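You operate a simulated robot arm through the tools that you are given. There is no shell and no other tool. Be economical: measure what you need, move in short steps, check, and stop when the job is done.

You are at the controls of a simulated two-armed robot. One attempt, no reset.

Task
Hold the red reel, wind its lead right in and store it in the blue drawer.
Fine: shut the drawer again.
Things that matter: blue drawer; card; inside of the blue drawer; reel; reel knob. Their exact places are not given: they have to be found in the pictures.

It is judged by the outcome, as a careful person would: the job done as asked, and still so three seconds after it is handed in. It fails if anything else is knocked over, pushed out of place, dropped, spilled or broken.

Robot
Two 6-joint arms with two-finger parallel grippers on one trunk, on a base that drives. Base frame: it is fixed to the floor where the robot stands at the start and does not move with it; the origin is under the middle of the robot, x ahead of it, y to its left, z up; the surface under the hand at the start is at about z = 788. Lengths are in mm, angles in degrees, forces in N, time in s.
The left shoulder is at the start at [70, 166, 1430], the right one opposite. With the tool pointing down near the work surface each hand reaches from about 340 to 780 mm from the robot's upright axis, wherever it stands, measured 20 degrees to its own side. Places, roughly: blue drawer [400, 0, 700]; inside of the blue drawer [500, 0, 700]; reel knob [500, 100, 800]. Payload 3.91 kg a hand.
The tool frame of a hand sits at the grasp point between the pads (the TCP): z along the fingers, y along the line on which they close. The tips reach 30 mm beyond it. The gripper opens to 110 mm. The fingers are 20 mm wide and 10 mm thick; the gripper's body (48 by 112 mm) begins 55 mm behind the TCP.
Orientation is that of the tool frame in the base frame, as a unit quaternion [x, y, z, w]. With the fingers straight down and closing along the base's y, the tool's x points along the base's -x, its y along +y and its z along -z.

Tools
- The arms move only by the tool send_rows. It takes "left_targets", "right_targets" or both (then of equal length, played together; a hand with none holds still); each is one flat list of numbers, 7 for each row, row after row: the turn, a rotation vector about the base's x, y, z in degrees, then the shift along the base's x, y, z in mm, then the closure, from 0 (fully open) to 1 (shut). In form: [wx, wy, wz, x, y, z, jaw, wx, wy, wz, x, y, z, jaw, ...]. A call has 1 to 20 rows; each row shifts and turns the commanded pose from where the row before left it. A row lasts 0.2 s, in which the tool goes at most 50 mm and 8.6 degrees; a call with a longer step from one row to the next is refused whole, and so is a gripper value outside its range. Where a pose cannot be reached the arm comes as near as it can. A force on the tool above 40 N (or 10 N above the force at the start of the call, whichever is more), or a blocked arm, ends the call early, and 0.2 s more pass. The fingers move at their own pace (about 108 mm/s each) and stop on an object; they squeeze with about 43 N. The grip force told is the motor's: it shows also when the fingers shut on nothing. Time passes only in rows, and 0.2 s behind the last, so rows that do not move let the fingers close. It gives the time, the measured TCP pose, the force on the tool (base axes), the opening and the grip force at its end, in the units of the frame above (readings bear some noise), with the torque about the TCP (base axes, N m) and any sound that the robot's microphone picked up, and new pictures: "show" is both (left out), scene, wrist or none (wrist: the cameras of the hands that moved).
- Cameras (640 x 400 px; columns grow to the right, rows downward): "scene" is now at [106.2, -8.1, 1615.7]; the picture's right is [-0.15, -0.99, 0.00], its down [-0.92, 0.14, -0.36] and it looks along [0.36, -0.05, -0.93] (base axes); focal length 295 px, centre (320, 200). "left" rides on the left gripper at [77, -7, -114] in its tool frame; the picture's right is [0.09, 1.00, 0.00], its down [-0.80, 0.07, -0.59] and it looks along [-0.59, 0.05, 0.80] (tool axes); focal length 270 px, centre (320, 200). "right" rides on the right gripper at [77, 7, -114] in its tool frame; the picture's right is [-0.09, 1.00, 0.00], its down [-0.80, -0.07, -0.59] and it looks along [-0.59, -0.05, 0.80] (tool axes); focal length 270 px, centre (320, 200).
- raise_lower(by): slides the trunk up (or, below 0, down) by that many mm; the arms and the scene camera ride with it, the base frame stays. It gives what a move gives, with no picture.
- base_move(legs): drives the robot by 1 to 6 legs, each [ahead, left, turn to the left] in mm, mm and degrees, along the robot's own axes; the way and the turn of a leg run together, so that a leg with both is an arc; at most 1500 mm and 180 degrees a leg. The arms and the cameras ride along, it lands a little off, and it stops where it bumps. It gives what a move gives, and a new picture of the scene camera.
- pan_tilt(pan, tilt): turns the head with the scene camera to pan (to the left, within 86 degrees either way) and tilt (down, from -29 to 69), counted from straight ahead of the robot. It gives what a move gives, and a new picture of the scene camera.
- locate(camera, pixels): for up to 12 pixels [column, row] of the newest picture of that camera ("zoom" is the newest enlarged one), the place [x, y, z] in the base frame of the surface seen there, good to about 3 mm. The clock stands still meanwhile.
- inspect(camera, box): a new picture of the part [left, top, right, bottom] of that camera's present view, enlarged. The clock stands still meanwhile.
- sign_off(): hands the job in; it is judged then, once.

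Keep the steps short. Do not move on a guess: measure, check each grasp and each placing, and mend mistakes. In all there are 80 turns and 260 pictures (those below and enlarged ones count). Leave the grippers open and the arms clear of the work at the hand-in unless told otherwise, and finish with a single line.

The tools are called by a JSON object that holds its "name" and its "arguments". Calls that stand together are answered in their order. send_rows: Moves the arms, as the interface text tells. Its arguments: {"type":"object","properties":{"left_targets":{"type":"array","items":{"type":"number"}},"right_targets":{"type":"array","items":{"type":"number"}},"show":{"type":"string","enum":["both","scene","wrist","none"]}},"required":[]} The other tools are called the same way: raise_lower (by) slides the trunk up or down; base_move (legs) drives the base; pan_tilt (pan, tilt) turns the head that bears the scene camera; locate (camera, pixels) gives the place of the surface under pixels of a picture; inspect (camera, box) takes an enlarged picture of a part of a camera's view; sign_off () hands the job in.

At the start:

```text
time: 0.0
left_position: [575.6, 255.7, 1000.4]
left_orientation: [0.0, 1.0, -0.001, 0.0]
left_contact_force: [0.7, 0.6, -0.5]
left_torque: [0.02, -0.02, 0.0]
left_width: 109.9
left_gripper_force: 0.0
right_position: [568.1, -261.3, 998.9]
right_orientation: [0.0, 1.0, 0.0, 0.0]
right_contact_force: [-0.5, 0.7, -0.3]
right_torque: [-0.01, 0.01, -0.01]
right_width: 109.8
right_gripper_force: 0.0
trunk travel left (down, up): [-925.0, 15.0]
robot x, y, heading: [-3.4, 3.1, -0.3]
head pan, tilt: [-8.5, 68.8]
```

scene: 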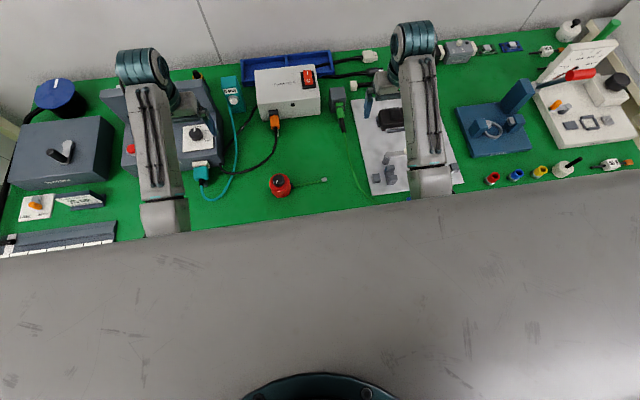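
right: 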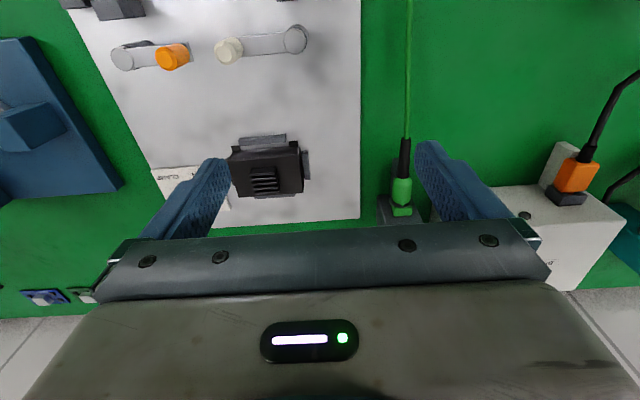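
left: 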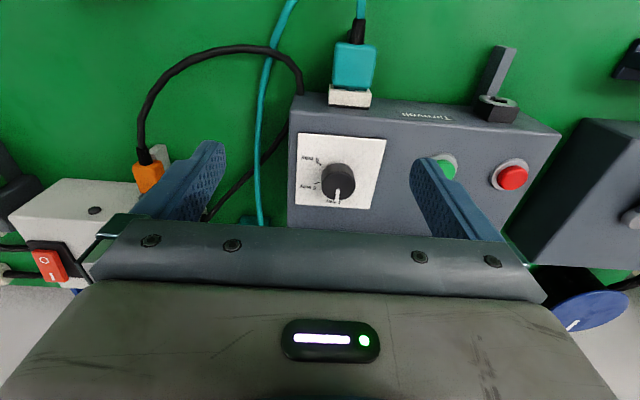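

The red reel shows at about (280,185) with a lead to (324,180). I'll enlarge that area and measure it.

{"name": "inspect", "arguments": {"camera": "scene", "box": [240, 150, 350, 220]}}

{"name": "locate", "arguments": {"camera": "scene", "pixels": [[280, 185], [270, 184], [290, 184], [323, 179], [300, 195], [300, 205], [320, 204], [320, 215], [290, 65], [320, 300]]}}

```text
5.71 times, centred on (295, 185) of scene
```

zoom: 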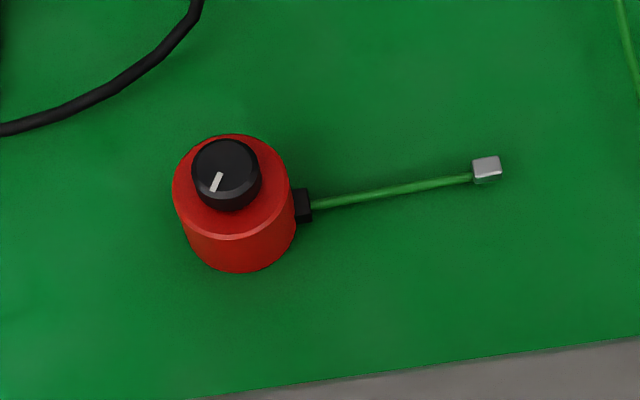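

```text
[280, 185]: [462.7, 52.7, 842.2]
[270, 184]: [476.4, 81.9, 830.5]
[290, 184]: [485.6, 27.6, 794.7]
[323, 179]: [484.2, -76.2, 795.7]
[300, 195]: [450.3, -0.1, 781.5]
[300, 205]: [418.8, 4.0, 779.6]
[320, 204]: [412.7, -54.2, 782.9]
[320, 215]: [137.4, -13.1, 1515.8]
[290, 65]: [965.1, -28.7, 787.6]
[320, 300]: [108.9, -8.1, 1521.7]
```

The reel is at about (465,53), with its knob on top at z≈842 and the lead pointing to -y. I need to find the card and the drawer, so I'll enlarge parts of the view.

{"name": "inspect", "arguments": {"camera": "scene", "box": [0, 60, 240, 260]}}

{"name": "inspect", "arguments": {"camera": "scene", "box": [200, 30, 440, 210]}}

{"name": "inspect", "arguments": {"camera": "scene", "box": [430, 10, 640, 200]}}

```text
2.00 times, centred on (120, 160) of scene
```

zoom: 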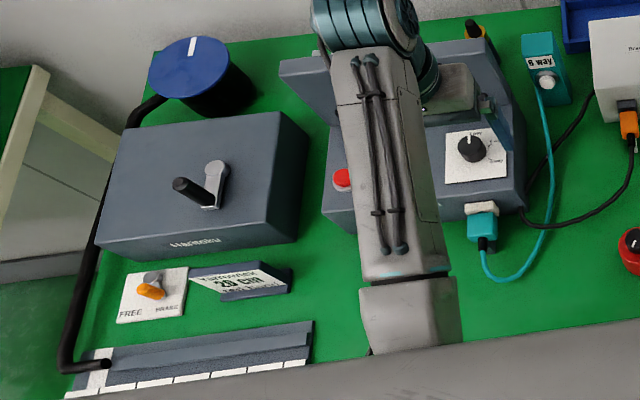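

```text
2.22 times, centred on (320, 120) of scene
```

zoom: 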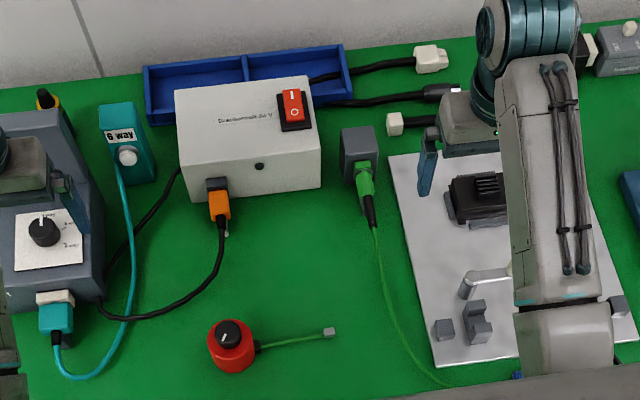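

```text
2.11 times, centred on (535, 105) of scene
```

zoom: 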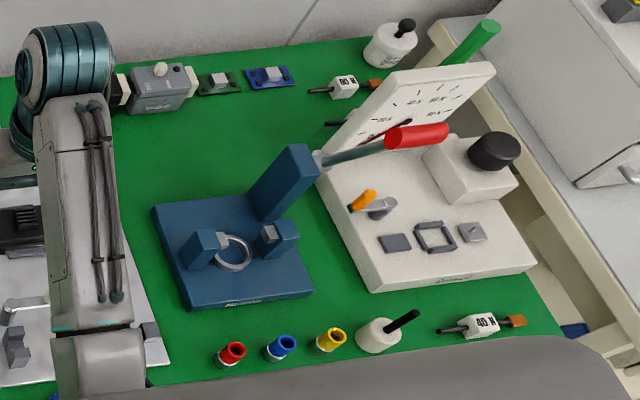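

No drawer is in sight; it must be under the bench's front edge, at x≈400. I'll drive straight back 600 mm to look at the bench front.

{"name": "base_move", "arguments": {"legs": [[-600, 0, 0]]}}

{"name": "pan_tilt", "arguments": {"pan": 0, "tilt": 45}}

```text
time: 3.4
left_position: [-28.7, 257.2, 999.5]
left_orientation: [-0.004, 1.0, 0.0, 0.0]
left_contact_force: [0.7, 0.4, 0.0]
left_torque: [-0.03, 0.0, 0.01]
left_width: 110.1
left_gripper_force: 0.1
right_position: [-32.3, -258.7, 999.2]
right_orientation: [-0.003, 1.0, 0.001, 0.0]
right_contact_force: [-0.5, 0.5, -0.6]
right_torque: [-0.01, 0.02, 0.04]
right_width: 110.2
right_gripper_force: 0.1
trunk travel left (down, up): [-925.0, 15.0]
robot x, y, heading: [-603.3, 1.7, 0.5]
head pan, tilt: [-8.5, 68.8]
```

scene: 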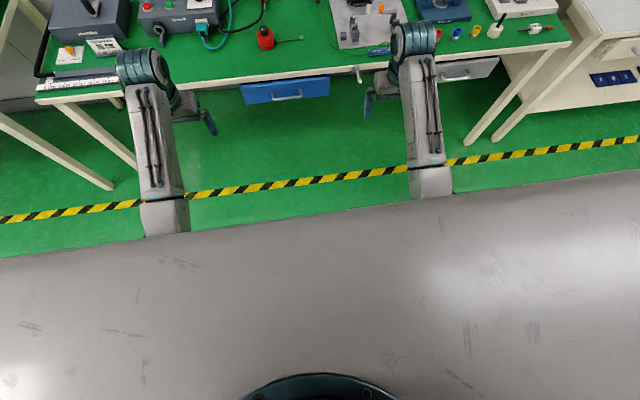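

```text
time: 4.3
left_position: [-30.5, 256.2, 1000.1]
left_orientation: [-0.003, 1.0, 0.001, 0.0]
left_contact_force: [-0.6, 0.0, -1.4]
left_torque: [0.01, -0.04, 0.02]
left_width: 110.3
left_gripper_force: 0.1
right_position: [-33.4, -258.4, 999.4]
right_orientation: [-0.003, 1.0, 0.0, 0.0]
right_contact_force: [0.5, 0.6, -0.3]
right_torque: [-0.01, 0.01, 0.02]
right_width: 110.1
right_gripper_force: 0.0
trunk travel left (down, up): [-925.0, 15.0]
robot x, y, heading: [-603.7, -2.8, 0.4]
head pan, tilt: [0.0, 45.0]
```

scene: 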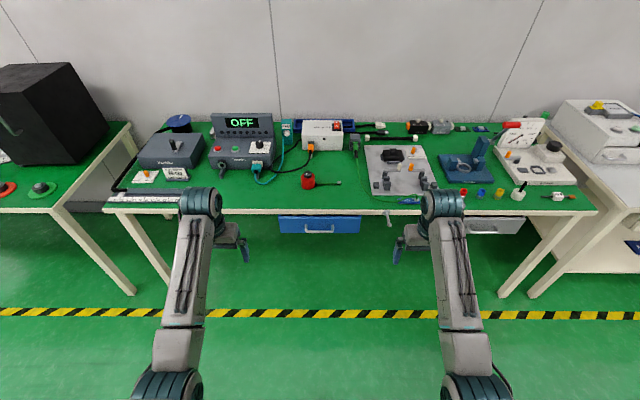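

Now the blue drawer shows at about (320,224) with a bar handle. I'll enlarge and measure it, and look for the card.

{"name": "inspect", "arguments": {"camera": "scene", "box": [260, 160, 420, 250]}}

{"name": "locate", "arguments": {"camera": "scene", "pixels": [[280, 219], [359, 219], [281, 233], [359, 232], [305, 231], [320, 232], [334, 231], [320, 213], [320, 209], [320, 205], [388, 220]]}}

{"name": "inspect", "arguments": {"camera": "scene", "box": [100, 100, 300, 225]}}

{"name": "inspect", "arguments": {"camera": "scene", "box": [340, 100, 640, 280]}}

```text
4.00 times, centred on (340, 205) of scene
```

zoom: 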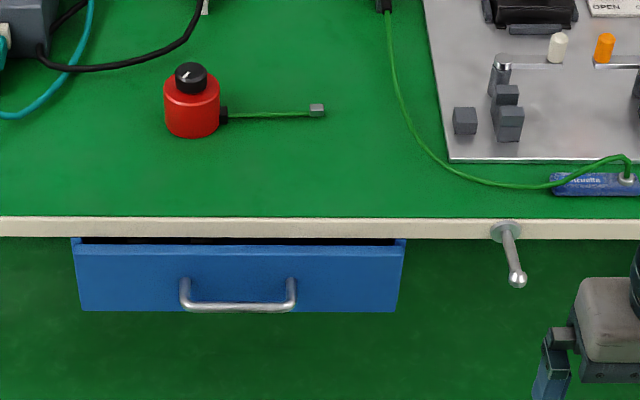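

```text
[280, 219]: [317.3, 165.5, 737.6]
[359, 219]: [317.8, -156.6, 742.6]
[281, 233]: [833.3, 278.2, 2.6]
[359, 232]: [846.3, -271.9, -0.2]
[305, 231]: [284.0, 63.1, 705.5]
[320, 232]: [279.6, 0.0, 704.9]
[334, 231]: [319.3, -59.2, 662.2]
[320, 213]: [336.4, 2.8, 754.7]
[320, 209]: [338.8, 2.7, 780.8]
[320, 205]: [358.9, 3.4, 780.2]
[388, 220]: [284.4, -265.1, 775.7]
```

```text
3.20 times, centred on (200, 162) of scene
```

zoom: 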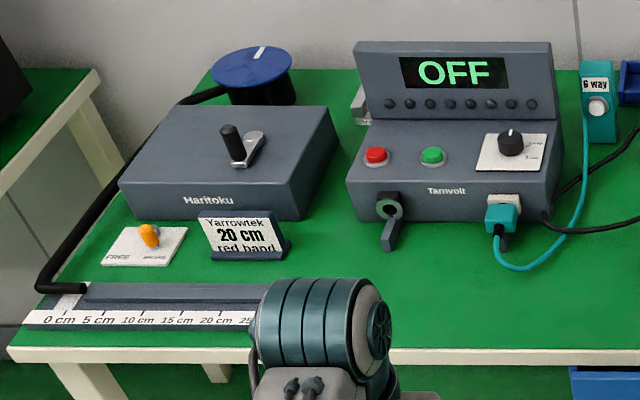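

```text
2.13 times, centred on (490, 190) of scene
```

zoom: 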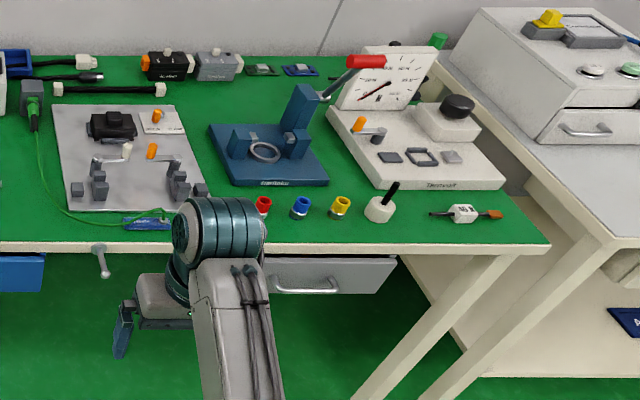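

The drawer front is at x≈317, y from -157 to 165, slightly ajar, with its handle bar at (280, 0, 705). The little card at the left ("20 cm red band") seems to belong to another machine. I'll drive forward again, wind the reel first, and open the drawer afterwards.

{"name": "inspect", "arguments": {"camera": "scene", "box": [150, 160, 210, 200]}}

{"name": "base_move", "arguments": {"legs": [[570, 0, 0]]}}

{"name": "pan_tilt", "arguments": {"pan": 5, "tilt": 60}}

```text
10.00 times, centred on (180, 180) of scene
```

zoom: 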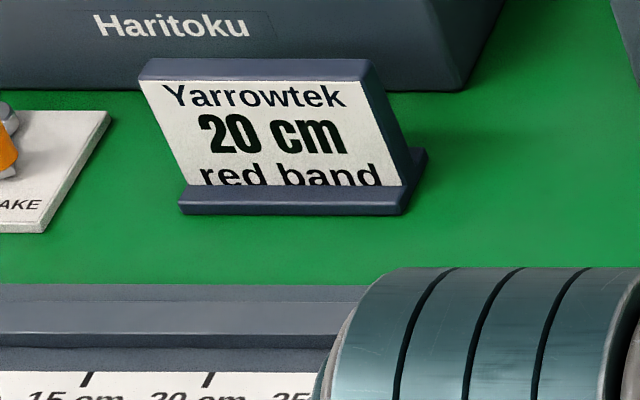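

```text
time: 7.6
left_position: [541.5, 261.8, 1001.0]
left_orientation: [-0.004, 1.0, 0.0, 0.001]
left_contact_force: [0.4, 0.3, 0.1]
left_torque: [-0.01, 0.01, -0.02]
left_width: 110.0
left_gripper_force: 0.1
right_position: [539.6, -253.8, 999.8]
right_orientation: [-0.005, 1.0, 0.0, 0.002]
right_contact_force: [0.3, -0.2, -0.2]
right_torque: [-0.01, -0.01, 0.01]
right_width: 109.9
right_gripper_force: 0.1
trunk travel left (down, up): [-925.0, 15.0]
robot x, y, heading: [-31.4, 1.3, 0.6]
head pan, tilt: [0.0, 45.0]
```

scene: 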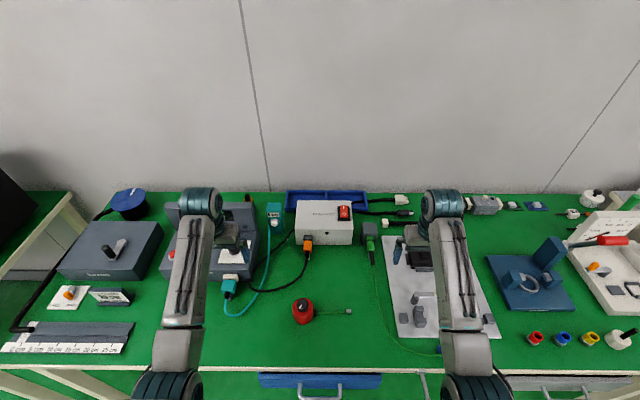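

```text
time: 8.3
left_position: [542.1, 262.9, 999.4]
left_orientation: [-0.005, 1.0, 0.0, 0.001]
left_contact_force: [-0.3, 0.9, 0.1]
left_torque: [0.0, 0.01, 0.01]
left_width: 109.9
left_gripper_force: 0.1
right_position: [540.8, -252.4, 999.2]
right_orientation: [-0.006, 1.0, 0.0, -0.001]
right_contact_force: [0.1, -0.1, 0.7]
right_torque: [0.0, 0.0, -0.01]
right_width: 109.7
right_gripper_force: 0.1
trunk travel left (down, up): [-925.0, 15.0]
robot x, y, heading: [-32.5, 2.9, 0.6]
head pan, tilt: [5.0, 60.0]
```

scene: 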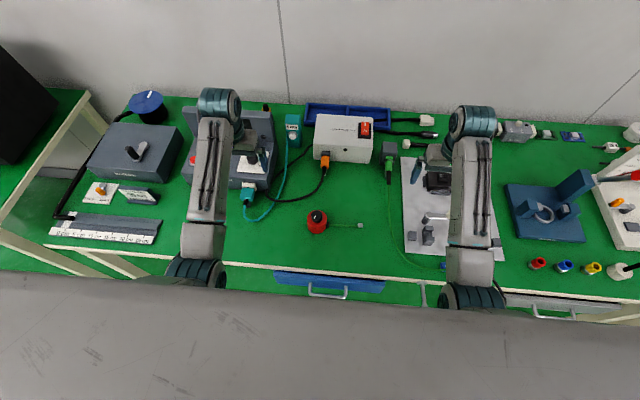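

Next I'll measure the reel, knob, lead and the nearby teal cable.

{"name": "inspect", "arguments": {"camera": "scene", "box": [230, 180, 390, 280]}}

{"name": "locate", "arguments": {"camera": "zoom", "pixels": [[345, 148], [345, 132], [330, 148], [362, 148], [312, 165], [382, 170], [345, 180], [347, 215], [400, 180], [523, 180], [100, 155], [80, 90]]}}

```text
4.00 times, centred on (310, 230) of scene
```

zoom: 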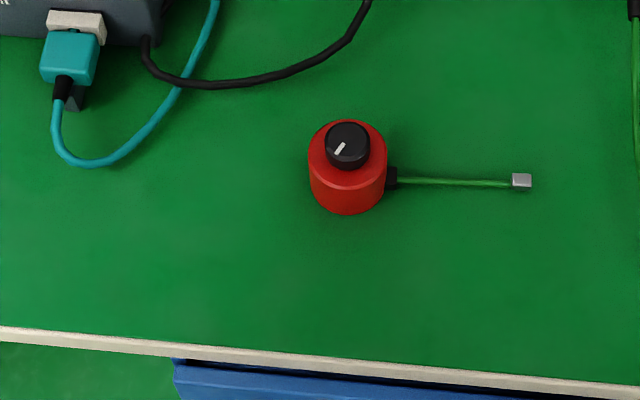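

```text
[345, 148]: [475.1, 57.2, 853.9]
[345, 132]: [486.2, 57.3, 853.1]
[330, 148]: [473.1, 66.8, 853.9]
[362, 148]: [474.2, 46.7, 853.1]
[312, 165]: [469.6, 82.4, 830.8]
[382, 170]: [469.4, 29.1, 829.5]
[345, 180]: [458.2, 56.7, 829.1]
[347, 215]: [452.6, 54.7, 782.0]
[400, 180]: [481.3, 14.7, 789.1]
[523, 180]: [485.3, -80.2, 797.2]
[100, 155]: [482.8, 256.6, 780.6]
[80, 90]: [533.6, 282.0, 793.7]
```

The reel's axis is at about (478, 56), body z 780–830, diameter about 54. The knob is at z 830–853 and about 28 mm wide, and the lead exits toward -y. I'll turn the left hand so it points to -y, tilted slightly down and closing along x, well above the bench.

{"name": "send_rows", "arguments": {"left_targets": [0, 0, 8.2, 0, 0, 0, 0, 0, 0, 8.2, 0, 0, 0, 0, 0, 0, 8.2, 0, 0, 0, 0, 0, 0, 8.2, 0, 0, 0, 0, 0, 0, 8.2, 0, 0, 0, 0, 0, 0, 8.2, 0, 0, 0, 0, 0, 0, 8.2, 0, 0, 0, 0, 0, 0, 8.2, 0, 0, 0, 0, 0, 0, 8.2, 0, 0, 0, 0, 0, 0, 8.2, 0, 0, 0, 0, 0, 0, 8.0, 0, 0, 0, 0, -8.3, 0, 0, -7, -15, 0, 0, -8.3, 0, 0, -7, -15, 0, 0, -8.3, 0, 0, -7, -15, 0, 0, -8.3, 0, 0, -7, -15, 0, 0, -8.3, 0, 0, -7, -15, 0, 0, -8.3, 0, 0, -7, -15, 0, 0, -8.3, 0, 0, -7, -15, 0, 0, -8.3, 0, 0, -7, -15, 0, 0, -8.3, 0, 0, -7, -15, 0, 0], "show": "both"}}

```text
time: 12.5
left_position: [479.0, 127.9, 999.7]
left_orientation: [0.564, -0.559, 0.427, 0.432]
left_contact_force: [-0.3, 0.0, -0.2]
left_torque: [-0.04, 0.01, -0.03]
left_width: 110.2
left_gripper_force: 0.1
right_position: [541.4, -251.7, 999.6]
right_orientation: [-0.004, 1.0, 0.0, -0.001]
right_contact_force: [0.7, -0.3, 0.0]
right_torque: [0.02, 0.0, -0.02]
right_width: 109.8
right_gripper_force: 0.0
trunk travel left (down, up): [-925.0, 15.0]
robot x, y, heading: [-32.5, 5.2, 0.6]
head pan, tilt: [5.0, 60.0]
```

scene: 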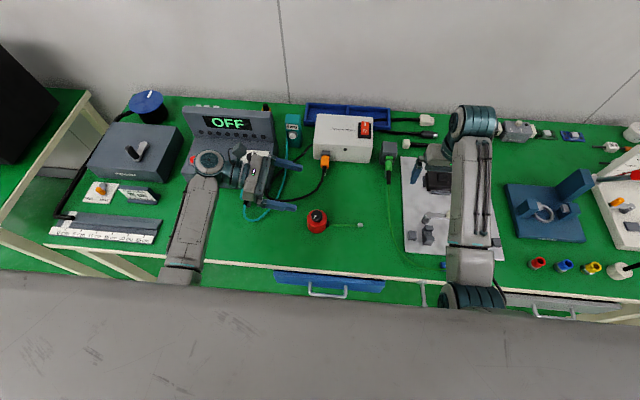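
left: 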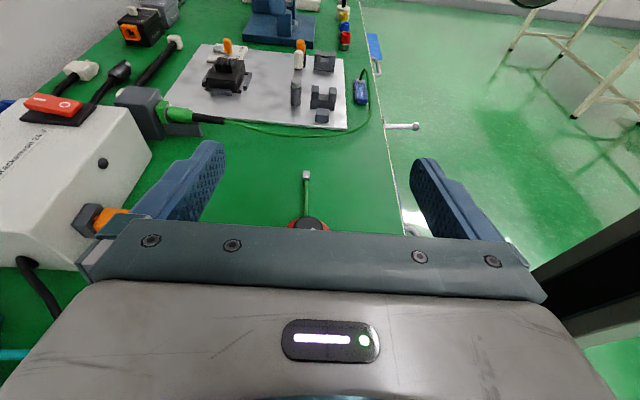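

The orientation is as wanted (15° down). Before descending, I'll check where the wrist and forearm sit relative to the Tarnvolt box.

{"name": "locate", "arguments": {"camera": "scene", "pixels": [[208, 163], [228, 165], [255, 178], [262, 160], [245, 178], [195, 185], [250, 205], [275, 150], [200, 220]]}}

{"name": "inspect", "arguments": {"camera": "scene", "box": [150, 90, 350, 220]}}

```text
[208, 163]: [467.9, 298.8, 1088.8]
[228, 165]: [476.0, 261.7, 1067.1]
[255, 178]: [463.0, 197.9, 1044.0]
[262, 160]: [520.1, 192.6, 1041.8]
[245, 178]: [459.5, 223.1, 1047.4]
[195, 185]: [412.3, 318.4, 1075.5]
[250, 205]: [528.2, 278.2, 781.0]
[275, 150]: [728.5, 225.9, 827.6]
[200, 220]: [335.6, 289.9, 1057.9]
```

```text
3.08 times, centred on (250, 155) of scene
```

zoom: 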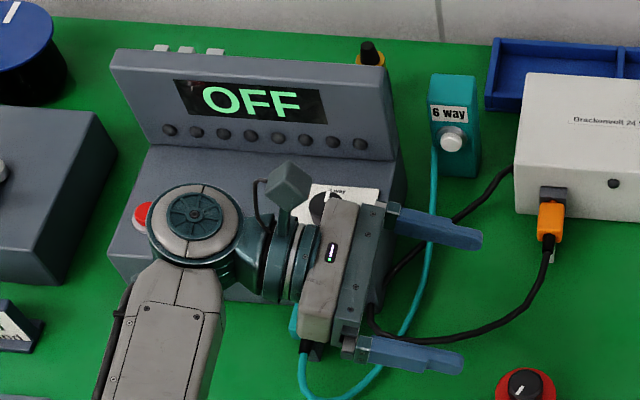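

The wrist joint would pass low over the teal cable, so I'll make the tilt 25° and move to (478, 70, 900) over the reel. Then I'll check.

{"name": "send_rows", "arguments": {"left_targets": [4.9, 0, 0, 0, -15, -20, 0, 4.9, 0, 0, 0, -15, -20, 0, 0, 0, 0, -0.5, -14, -30, 0, 0, 0, 0, -0.5, -14, -30, 0, 0, 0, 0, 0, 0, 0, 0]}}

```text
time: 13.7
left_position: [478.2, 68.7, 899.5]
left_orientation: [0.599, -0.595, 0.377, 0.381]
left_contact_force: [0.1, 0.1, 0.2]
left_torque: [0.02, -0.01, -0.03]
left_width: 110.2
left_gripper_force: 0.0
right_position: [539.9, -253.1, 999.6]
right_orientation: [-0.004, 1.0, 0.0, 0.0]
right_contact_force: [-0.5, -0.2, 1.0]
right_torque: [-0.03, 0.01, 0.02]
right_width: 109.9
right_gripper_force: 0.0
trunk travel left (down, up): [-925.0, 15.0]
robot x, y, heading: [-33.2, 3.6, 0.4]
head pan, tilt: [5.0, 60.0]
```

scene: 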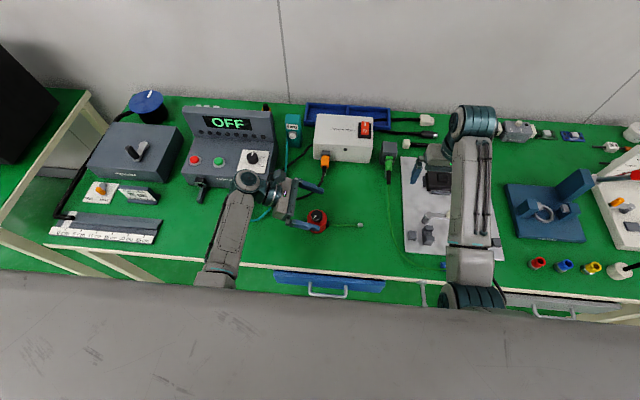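
left: 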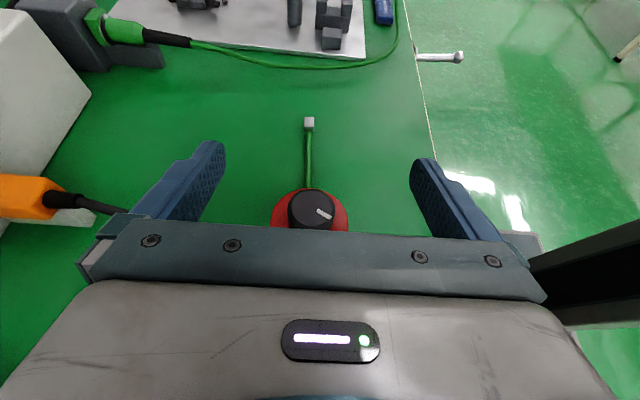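

The reel sits between the fingers. I'll descend to z=812 in small steps.

{"name": "send_rows", "arguments": {"left_targets": [0, 0, 0, 0, 0.5, -30, 0, 0, 0, 0, 0, 0.5, -30, 0, 0, 0, 0, 0, 0, -18, 0, 0, 0, 0, 0, 0, -10, 0]}}

```text
time: 14.7
left_position: [478.4, 70.9, 810.9]
left_orientation: [0.599, -0.594, 0.378, 0.381]
left_contact_force: [0.4, -0.3, 0.1]
left_torque: [-0.03, -0.01, -0.02]
left_width: 109.8
left_gripper_force: 0.0
right_position: [541.2, -251.8, 1000.3]
right_orientation: [-0.004, 1.0, -0.001, 0.0]
right_contact_force: [0.9, -0.1, -0.5]
right_torque: [0.01, 0.01, -0.02]
right_width: 110.0
right_gripper_force: 0.1
trunk travel left (down, up): [-925.0, 15.0]
robot x, y, heading: [-31.3, -0.5, 0.3]
head pan, tilt: [5.0, 60.0]
```

scene: 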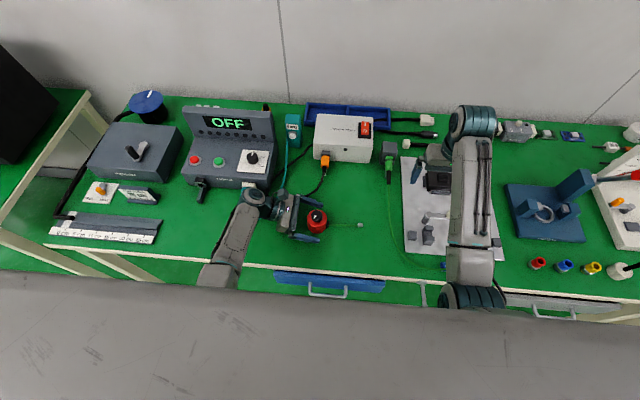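
left: 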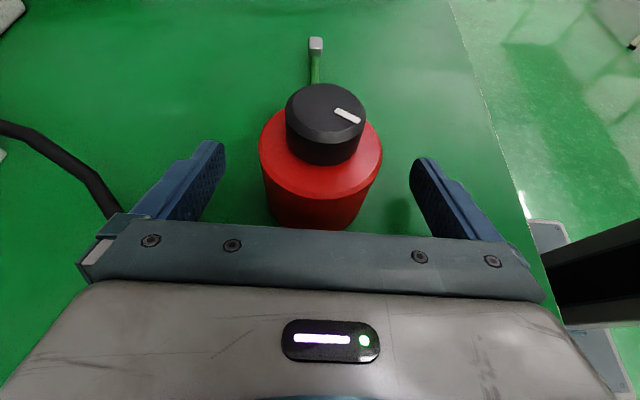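

Everything is clear and centred. I'll close the left hand on the reel body.

{"name": "send_rows", "arguments": {"left_targets": [0, 0, 0, 0, 0, 0, 0.4, 0, 0, 0, 0, 0, 0, 1, 0, 0, 0, 0, 0, 0, 1, 0, 0, 0, 0, 0, 0, 1]}}

{"name": "inspect", "arguments": {"camera": "scene", "box": [260, 180, 380, 255]}}

{"name": "locate", "arguments": {"camera": "left", "pixels": [[325, 90], [290, 112], [360, 112], [325, 130], [325, 110], [270, 150], [372, 150], [316, 44]]}}

```text
time: 15.7
left_position: [477.9, 71.8, 810.9]
left_orientation: [0.599, -0.594, 0.378, 0.381]
left_contact_force: [1.7, -0.2, 2.3]
left_torque: [-0.01, -0.14, 0.0]
left_width: 58.9
left_gripper_force: 43.0
right_position: [540.8, -253.0, 999.9]
right_orientation: [-0.003, 1.0, 0.0, -0.001]
right_contact_force: [-0.1, -0.8, -0.2]
right_torque: [0.01, -0.03, 0.0]
right_width: 110.1
right_gripper_force: 0.0
trunk travel left (down, up): [-925.0, 15.0]
robot x, y, heading: [-31.4, -1.0, 0.5]
head pan, tilt: [5.0, 60.0]
```

scene: 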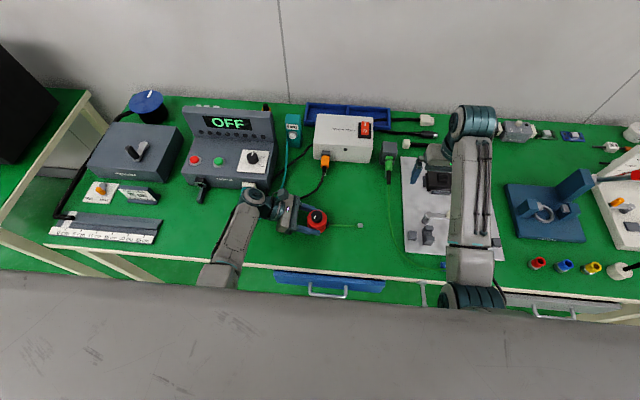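
left: 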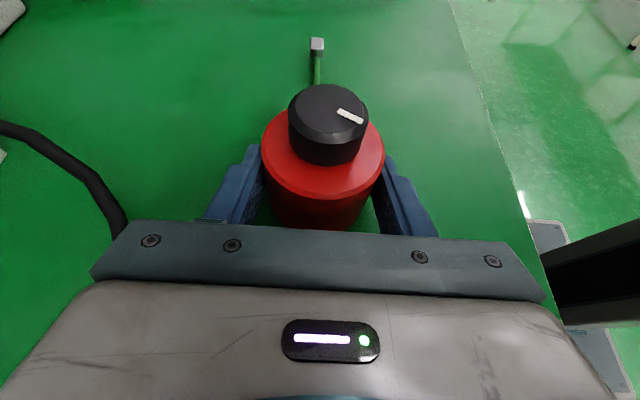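

```text
5.33 times, centred on (320, 218) of scene
```

zoom: 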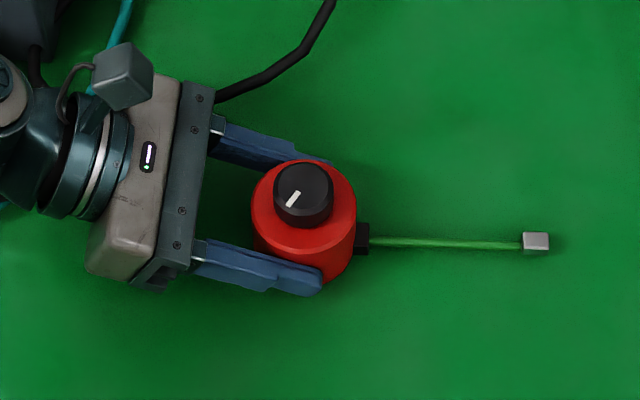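

```text
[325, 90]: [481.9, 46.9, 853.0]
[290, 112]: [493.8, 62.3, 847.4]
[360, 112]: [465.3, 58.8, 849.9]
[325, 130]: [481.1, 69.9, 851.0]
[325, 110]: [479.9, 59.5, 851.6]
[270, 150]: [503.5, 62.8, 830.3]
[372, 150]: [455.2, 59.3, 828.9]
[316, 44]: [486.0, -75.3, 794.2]
```

The reel is held (59 mm, 43 N). The knob centre is at (480, 58), top z 852. I'll check where the left camera block sits so the right hand clears it.

{"name": "locate", "arguments": {"camera": "zoom", "pixels": [[145, 62], [118, 62], [135, 95], [175, 100], [205, 95], [190, 180], [304, 175], [320, 195], [283, 195]]}}

```text
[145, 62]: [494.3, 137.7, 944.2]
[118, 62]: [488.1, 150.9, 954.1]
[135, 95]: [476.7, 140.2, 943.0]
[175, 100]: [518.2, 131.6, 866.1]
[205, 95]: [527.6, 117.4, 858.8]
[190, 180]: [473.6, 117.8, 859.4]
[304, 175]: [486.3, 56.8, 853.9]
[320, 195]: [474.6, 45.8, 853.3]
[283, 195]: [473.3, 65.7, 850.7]
```

There is room: the camera's front face is at y≈130 and the right hand's radius is about 61. I'll bring the right hand over the knob at z=950, turned +50° so its camera stays away from the left hand.

{"name": "send_rows", "arguments": {"right_targets": [0, 0, 8.3, -7.6, 38.7, -6, 0.5, 0, 0, 8.3, -7.6, 38.7, -6, 0.5, 0, 0, 8.3, -7.6, 38.7, -6, 0.5, 0, 0, 8.3, -7.6, 38.7, -6, 0.5, 0, 0, 8.3, -7.6, 38.7, -6, 0.5, 0, 0, 8.3, -7.6, 38.7, -6, 0.5, 0, 0, 0, -7.6, 38.7, -6, 0.5, 0, 0, 0, -7.6, 38.7, -6, 0.5, 0, 0, 0, 0, 0, 0, 0.5]}}

```text
time: 17.0
left_position: [477.6, 71.5, 811.1]
left_orientation: [0.6, -0.594, 0.378, 0.381]
left_contact_force: [-4.7, 0.2, 5.2]
left_torque: [-0.06, -0.07, -0.04]
left_width: 58.7
left_gripper_force: 42.9
right_position: [517.3, -164.0, 954.3]
right_orientation: [-0.337, 0.938, -0.078, -0.023]
right_contact_force: [0.7, 0.1, 1.0]
right_torque: [-0.01, -0.02, 0.03]
right_width: 55.0
right_gripper_force: 0.1
right hand out of reach, approached as far as the arm can: row 5, 6
trunk travel left (down, up): [-925.0, 15.0]
robot x, y, heading: [-29.3, -1.2, 0.4]
head pan, tilt: [5.0, 60.0]
stopped in row 6 (right hand): the arm was blocked; the commanded pose is now the measured one
```

scene: 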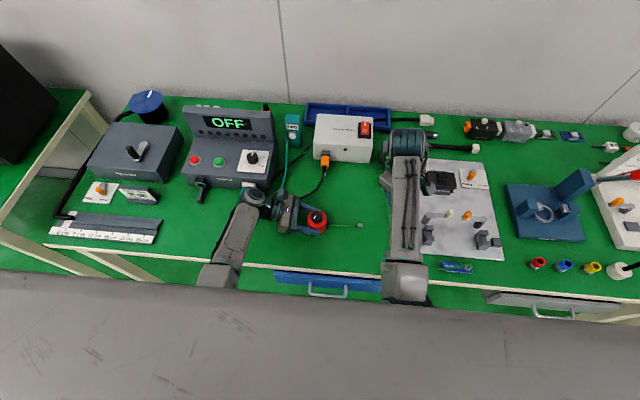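
right: 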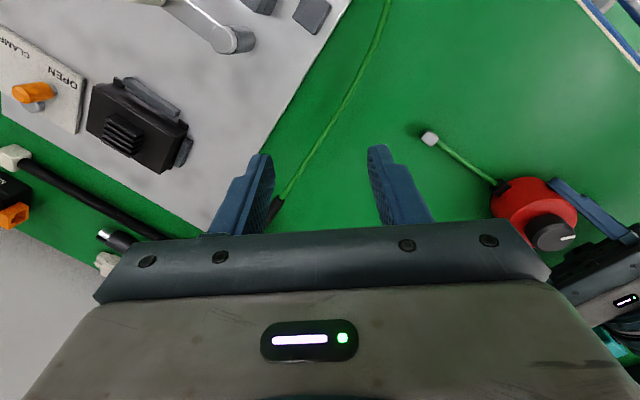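

The arm was blocked at that yaw and left tilted 9°. I'll level it and turn it back to yaw 0 in place before trying to reach again.

{"name": "send_rows", "arguments": {"right_targets": [4.6, 0, 0, 0, 0, 10, 0.5, 4.6, 0, 0, 0, 0, 10, 0.5, 0, 0, -8, 0, 0, 5, 0.5, 0, 0, -8, 0, 0, 5, 0.5, 0, 0, -8, 0, 0, 0, 0.5, 0, 0, -8, 0, 0, 0, 0.5, 0, 0, -8, 0, 0, 0, 0.5, 0, 0, 0, 0, 0, 0, 0.5], "show": "none"}}

{"name": "send_rows", "arguments": {"right_targets": [0, 0, 0, -6, 30, -5, 0.5, 0, 0, 0, -6, 30, -5, 0.5, 0, 0, 0, -6, 30, -5, 0.5, 0, 0, 0, -6, 30, -5, 0.5, 0, 0, 0, -6, 30, -5, 0.5, 0, 0, 0, 0, 0, 0, 0.5]}}

```text
time: 18.8
left_position: [476.9, 71.4, 811.3]
left_orientation: [0.6, -0.594, 0.378, 0.38]
left_contact_force: [-0.9, -0.6, 2.6]
left_torque: [-0.06, -0.06, -0.01]
left_width: 58.7
left_gripper_force: 43.2
right_position: [517.4, -162.9, 983.3]
right_orientation: [0.004, 1.0, -0.003, 0.003]
right_contact_force: [0.4, -0.8, 0.0]
right_torque: [0.01, -0.02, 0.0]
right_width: 55.4
right_gripper_force: 0.1
trunk travel left (down, up): [-925.0, 15.0]
robot x, y, heading: [-27.7, 2.6, 0.6]
head pan, tilt: [5.0, 60.0]
```

```text
time: 19.7
left_position: [477.4, 73.5, 812.3]
left_orientation: [0.6, -0.595, 0.377, 0.38]
left_contact_force: [-2.0, 1.0, 1.9]
left_torque: [-0.06, -0.03, -0.07]
left_width: 58.3
left_gripper_force: 42.7
right_position: [513.7, -166.8, 953.8]
right_orientation: [0.023, 0.996, -0.083, 0.011]
right_contact_force: [0.2, 0.1, 0.8]
right_torque: [0.01, -0.03, -0.01]
right_width: 55.0
right_gripper_force: 0.0
right hand out of reach, approached as far as the arm can: row 4
trunk travel left (down, up): [-925.0, 15.0]
robot x, y, heading: [-33.0, 5.4, 0.4]
head pan, tilt: [5.0, 60.0]
stopped in row 4 (right hand): the arm was blocked; the commanded pose is now the measured one
```

scene: 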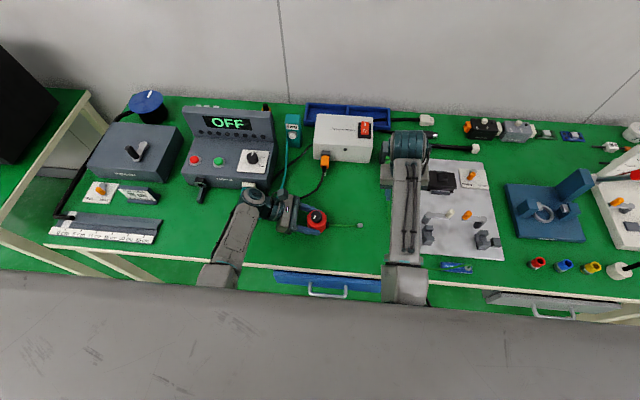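
right: 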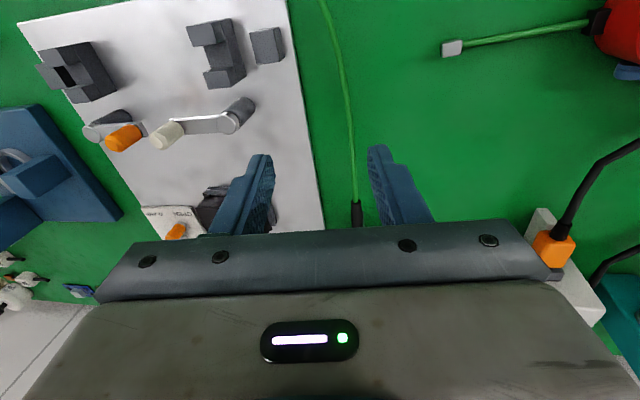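

Both attempts ended at the same place: the right wrist can't come further in than y≈-140 with the tool down. Instead, the right hand can point inward (+y, tilted 25°) like a wrench, grip the knob and swing about its vertical axis. For both hands to fit, the robot must stand about 80 mm further left. First I'll release and lift the left hand, and level the right hand and raise it a little.

{"name": "send_rows", "arguments": {"left_targets": [0, 0, 0, 0, 0, 0, 0.2, 0, 0, 0, 0, 0, 0, 0, 0, 0, 0, 0, 0, 0, 0, 0, 0, 0, 0, 0, 15, 0, 0, 0, 0, 0, 0, 40, 0, 0, 0, 0, 0, 0, 45, 0, 0, 0, 0, 0, 0, 40, 0], "right_targets": [0, 0, 0, 0, 0, 0, 0.5, 4.6, 0, 0, 0, 0, 0, 0.5, 4.6, 0, 0, 0, -10, 10, 0.5, 0, 0, 0, 0, -10, 10, 0.5, 0, 0, 0, 0, -5, 10, 0.5, 0, 0, 0, 0, 0, 10, 0.5, 0, 0, 0, 0, 0, 0, 0.5], "show": "scene"}}

{"name": "base_move", "arguments": {"legs": [[0, 80, 0]]}}

```text
time: 21.3
left_position: [475.7, 71.4, 952.2]
left_orientation: [0.6, -0.594, 0.377, 0.38]
left_contact_force: [0.3, 0.5, -0.2]
left_torque: [-0.04, -0.01, 0.0]
left_width: 109.9
left_gripper_force: 0.0
right_position: [513.6, -191.2, 994.8]
right_orientation: [0.024, 1.0, -0.002, 0.009]
right_contact_force: [0.4, 1.1, 0.0]
right_torque: [-0.03, 0.0, -0.01]
right_width: 54.7
right_gripper_force: 0.0
trunk travel left (down, up): [-925.0, 15.0]
robot x, y, heading: [-30.1, 2.9, 0.7]
head pan, tilt: [5.0, 60.0]
```

scene: 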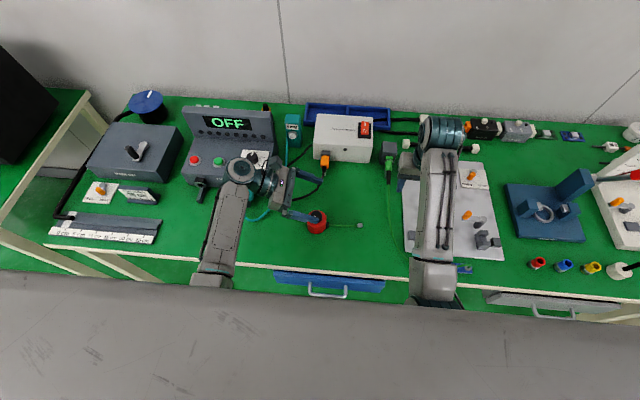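

```text
time: 22.3
left_position: [477.4, 147.0, 952.1]
left_orientation: [0.601, -0.595, 0.376, 0.378]
left_contact_force: [0.7, 0.0, -0.4]
left_torque: [0.01, 0.01, -0.03]
left_width: 110.0
left_gripper_force: 0.0
right_position: [511.4, -115.5, 993.0]
right_orientation: [0.025, 1.0, 0.0, 0.009]
right_contact_force: [0.4, 0.0, -0.6]
right_torque: [0.06, -0.03, 0.0]
right_width: 54.9
right_gripper_force: 0.1
trunk travel left (down, up): [-925.0, 15.0]
robot x, y, heading: [-32.1, 79.6, 0.6]
head pan, tilt: [5.0, 60.0]
```

scene: 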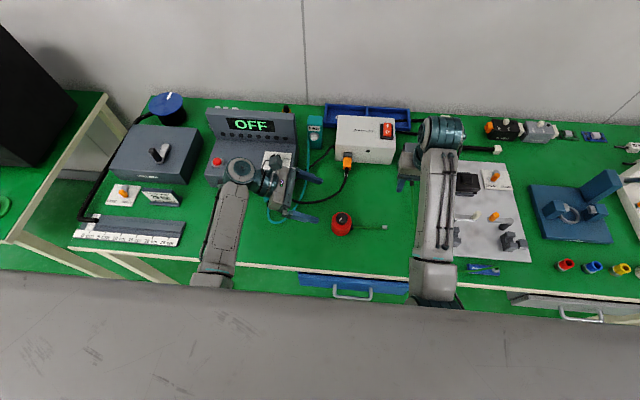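

The robot is now at y≈80. I'll bring the left hand back over the reel at z≈900. At the same time I'll turn the right hand to point along +y, tilted 25° down and high up.

{"name": "send_rows", "arguments": {"left_targets": [0, 0, 0, 0.4, -19, -13, 0, 0, 0, 0, 0.4, -19, -13, 0, 0, 0, 0, 0.4, -19, -13, 0, 0, 0, 0, 0.4, -19, -13, 0, 0, 0, 0, 0, 0, 0, 0, 0, 0, 0, 0, 0, 0, 0, 0, 0, 0, 0, 0, 0, 0, 0, 0, 0, 0, 0, 0, 0, 0, 0, 0, 0, 0, 0, 0, 0, 0, 0, 0, 0, 0, 0, 0, 0, 0, 0, 0, 0, 0, 0, 0, 0, 0, 0, 0, 0, 0, 0, 0, 0, 0, 0, 0, 0, 0, 0, 0, 0, 0, 0, 0, 0, 0, 0, 0, 0, 0, 0, 0, 0, 0, 0, 0, 0, 0, 0, 0, 0, 0, 0, 0, 0, 0, 0, 0, 0, 0, 0, 0, 0, 0, 0, 0, 0, 0], "right_targets": [0, 0, -7.9, 0, 0, 0, 0.5, 0, 0, -7.9, 0, 0, 0, 0.5, 0, 0, -7.9, 0, 0, 0, 0.5, 0, 0, -7.9, 0, 0, 0, 0.5, 0, 0, -7.9, 0, 0, 0, 0.5, 0, 0, -7.9, 0, 0, 0, 0.5, 0, 0, -7.9, 0, 0, 0, 0.5, 0, 0, -7.9, 0, 0, 0, 0.5, 0, 0, -7.9, 0, 0, 0, 0.5, 0, 0, -7.9, 0, 0, 0, 0.5, 0, 0, -7.9, 0, 0, 0, 0.5, 8.15, 0, 0, -3, 0, 0, 0.5, 8.15, 0, 0, -3, 0, 0, 0.5, 8.15, 0, 0, -3, 0, 0, 0.5, 8.15, 0, 0, -3, 0, 0, 0.5, 8.15, 0, 0, -3, 0, 0, 0.5, 8.15, 0, 0, -3, 0, 0, 0.5, 8.15, 0, 0, -3, 0, 0, 0.5, 8.15, 0, 0, -3, 0, 0, 0.5]}}

```text
time: 26.3
left_position: [477.8, 74.3, 899.1]
left_orientation: [0.599, -0.595, 0.377, 0.382]
left_contact_force: [0.1, 0.4, -0.2]
left_torque: [-0.05, 0.0, 0.0]
left_width: 110.1
left_gripper_force: 0.1
right_position: [490.3, -111.5, 991.3]
right_orientation: [0.597, 0.601, 0.376, -0.377]
right_contact_force: [-0.4, 0.1, 0.5]
right_torque: [-0.01, -0.03, -0.02]
right_width: 55.1
right_gripper_force: 0.0
right hand out of reach, approached as far as the arm can: row 11
trunk travel left (down, up): [-925.0, 15.0]
robot x, y, heading: [-31.3, 78.8, 0.5]
head pan, tilt: [5.0, 60.0]
```

scene: 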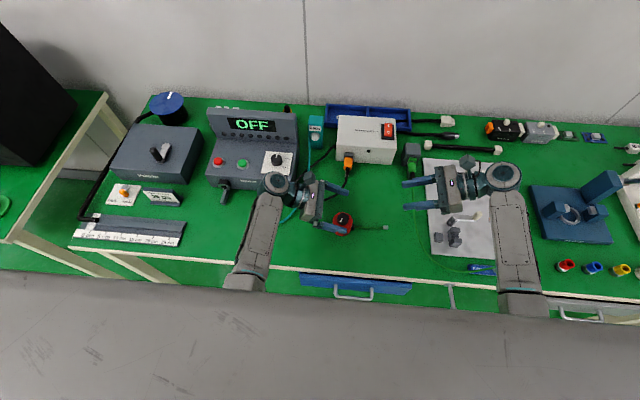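
right: 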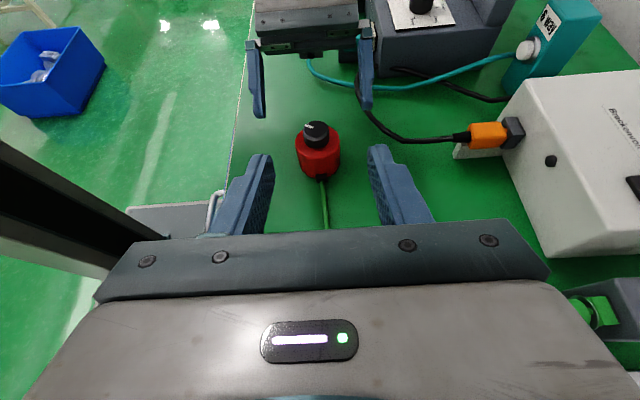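
left: 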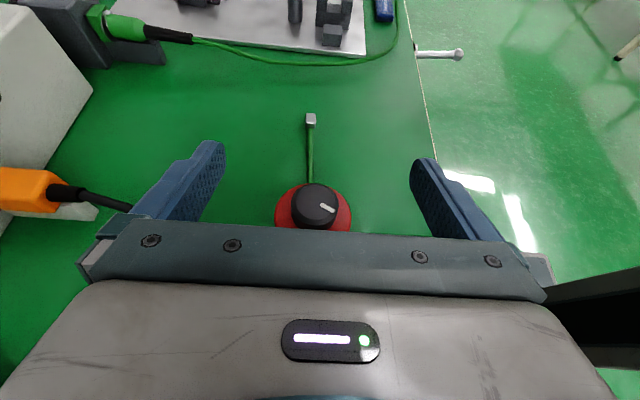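

Both orientations are right. Next the left hand goes down and re-grips the reel, while the right hand moves to a stand-off at (480, -20, 885).

{"name": "send_rows", "arguments": {"left_targets": [0, 0, 0, 0.4, -1, -30, 0, 0, 0, 0, 0.4, -1, -30, 0, 0, 0, 0, 0.4, -1, -18, 0, 0, 0, 0, 0, 0, -10, 0, 0, 0, 0, 0, 0, 0, 0.4, 0, 0, 0, 0, 0, 0, 1, 0, 0, 0, 0, 0, 0, 1, 0, 0, 0, 0, 0, 0, 1], "right_targets": [0, 0, 0, -1.3, 11.4, -13.2, 0.5, 0, 0, 0, -1.3, 11.4, -13.2, 0.5, 0, 0, 0, -1.3, 11.4, -13.2, 0.5, 0, 0, 0, -1.3, 11.4, -13.2, 0.5, 0, 0, 0, -1.3, 11.4, -13.2, 0.5, 0, 0, 0, -1.3, 11.4, -13.2, 0.5, 0, 0, 0, -1.3, 11.4, -13.2, 0.5, 0, 0, 0, -1.3, 11.4, -13.2, 0.5]}}

{"name": "inspect", "arguments": {"camera": "scene", "box": [270, 180, 430, 280]}}

```text
time: 28.1
left_position: [478.1, 72.2, 811.3]
left_orientation: [0.599, -0.594, 0.377, 0.381]
left_contact_force: [-0.2, 0.7, 0.1]
left_torque: [0.02, -0.03, 0.0]
left_width: 58.7
left_gripper_force: 42.7
right_position: [477.1, -18.8, 885.7]
right_orientation: [0.597, 0.601, 0.375, -0.376]
right_contact_force: [-0.6, 0.0, 0.1]
right_torque: [0.01, -0.02, 0.02]
right_width: 55.1
right_gripper_force: 0.1
trunk travel left (down, up): [-925.0, 15.0]
robot x, y, heading: [-35.6, 80.8, 0.5]
head pan, tilt: [5.0, 60.0]
```

scene: 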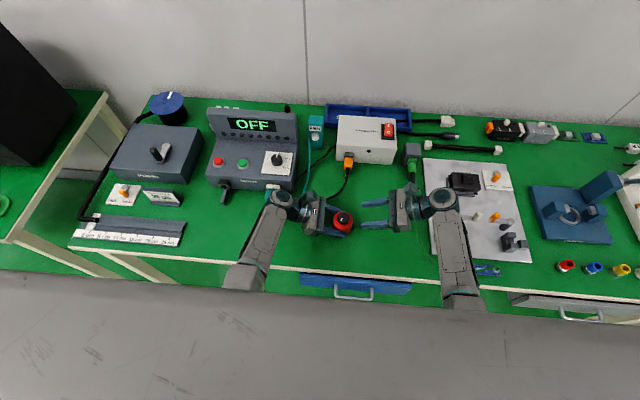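
right: 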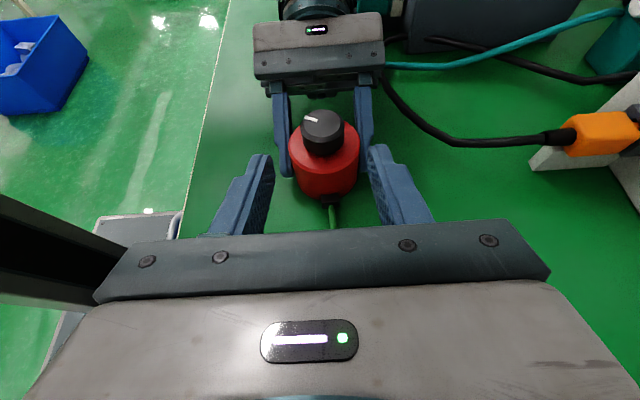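
left: 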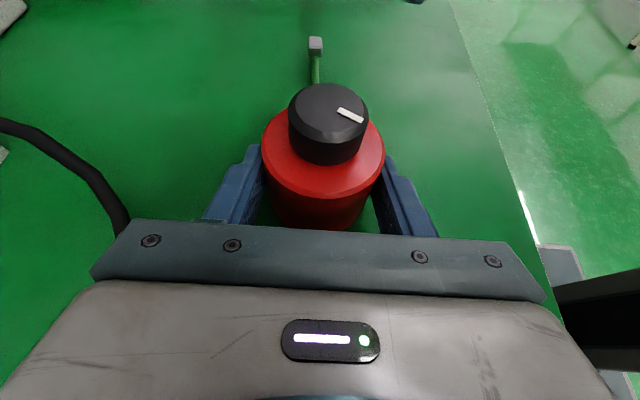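

```text
4.00 times, centred on (350, 230) of scene
```

zoom: 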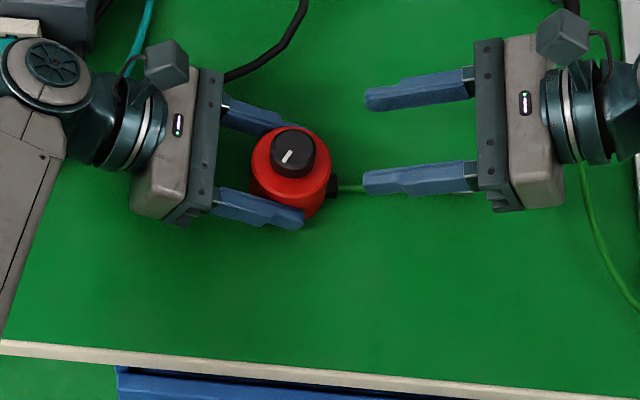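

The reel is held again. I'll measure the knob precisely before moving in.

{"name": "locate", "arguments": {"camera": "zoom", "pixels": [[293, 134], [275, 150], [314, 150], [293, 162], [293, 148]]}}

{"name": "locate", "arguments": {"camera": "left", "pixels": [[328, 90], [293, 112], [364, 112], [328, 136]]}}

{"name": "locate", "arguments": {"camera": "right", "pixels": [[322, 113], [304, 127], [341, 127], [322, 139]]}}

```text
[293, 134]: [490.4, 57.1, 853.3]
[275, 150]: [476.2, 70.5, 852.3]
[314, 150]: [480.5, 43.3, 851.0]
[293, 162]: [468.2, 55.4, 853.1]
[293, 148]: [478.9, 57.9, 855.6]
```

```text
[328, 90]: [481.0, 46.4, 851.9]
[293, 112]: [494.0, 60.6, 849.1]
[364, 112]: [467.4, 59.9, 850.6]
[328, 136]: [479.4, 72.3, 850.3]
```

```text
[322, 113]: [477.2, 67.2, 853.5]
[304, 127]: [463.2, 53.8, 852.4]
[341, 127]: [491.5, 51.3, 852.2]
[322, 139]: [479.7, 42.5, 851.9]
```

The knob centre is at about (479, 57), top z 852.5. I'll move the right hand in at height, then lower it to z 854 with the knob between the fingers.

{"name": "send_rows", "arguments": {"right_targets": [0, 0, 0, 1, 22, 0, 0.55, 0, 0, 0, 1, 22, 0, 0.55, 0, 0, 0, 0, 21, 0, 0.55, 0, 0, 0, 0, 0, -16, 0.55, 0, 0, 0, 0, 0, -15.5, 0.55, 0, 0, 0, 0, 0, 0, 0.55]}}

{"name": "inspect", "arguments": {"camera": "scene", "box": [290, 190, 410, 265]}}

```text
time: 29.5
left_position: [479.0, 73.5, 812.3]
left_orientation: [0.6, -0.595, 0.377, 0.381]
left_contact_force: [0.2, 0.5, -0.4]
left_torque: [0.04, -0.03, -0.01]
left_width: 58.2
left_gripper_force: 42.7
right_position: [478.4, 44.9, 854.0]
right_orientation: [0.597, 0.601, 0.376, -0.376]
right_contact_force: [0.0, -0.2, 0.5]
right_torque: [0.01, 0.0, 0.02]
right_width: 49.5
right_gripper_force: 0.0
trunk travel left (down, up): [-925.0, 15.0]
robot x, y, heading: [-31.6, 84.6, 0.6]
head pan, tilt: [5.0, 60.0]
```

scene: 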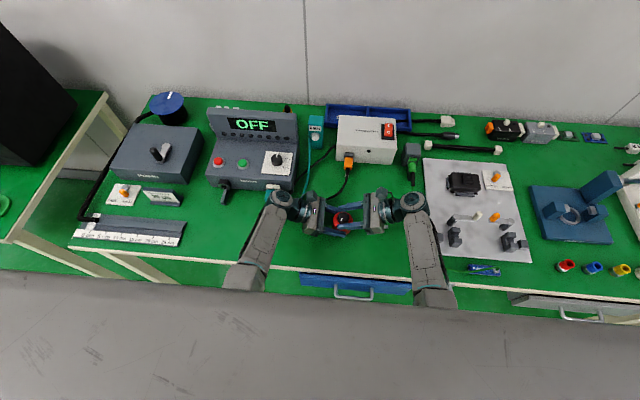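
right: 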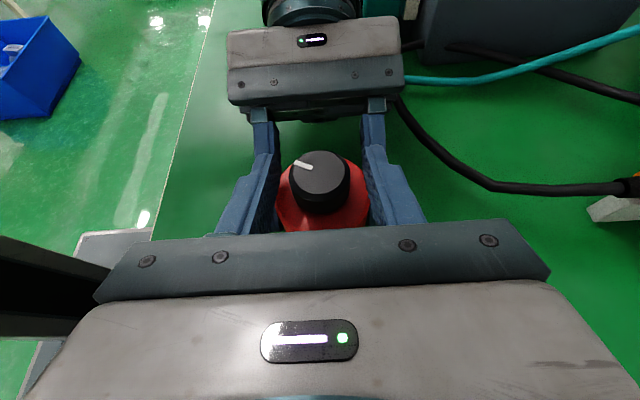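

```text
5.33 times, centred on (350, 228) of scene
```

zoom: 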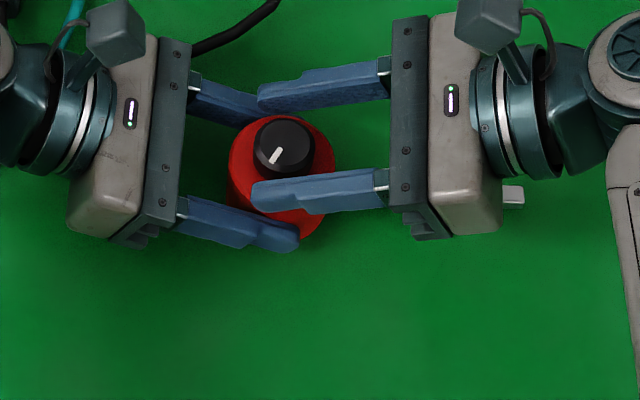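

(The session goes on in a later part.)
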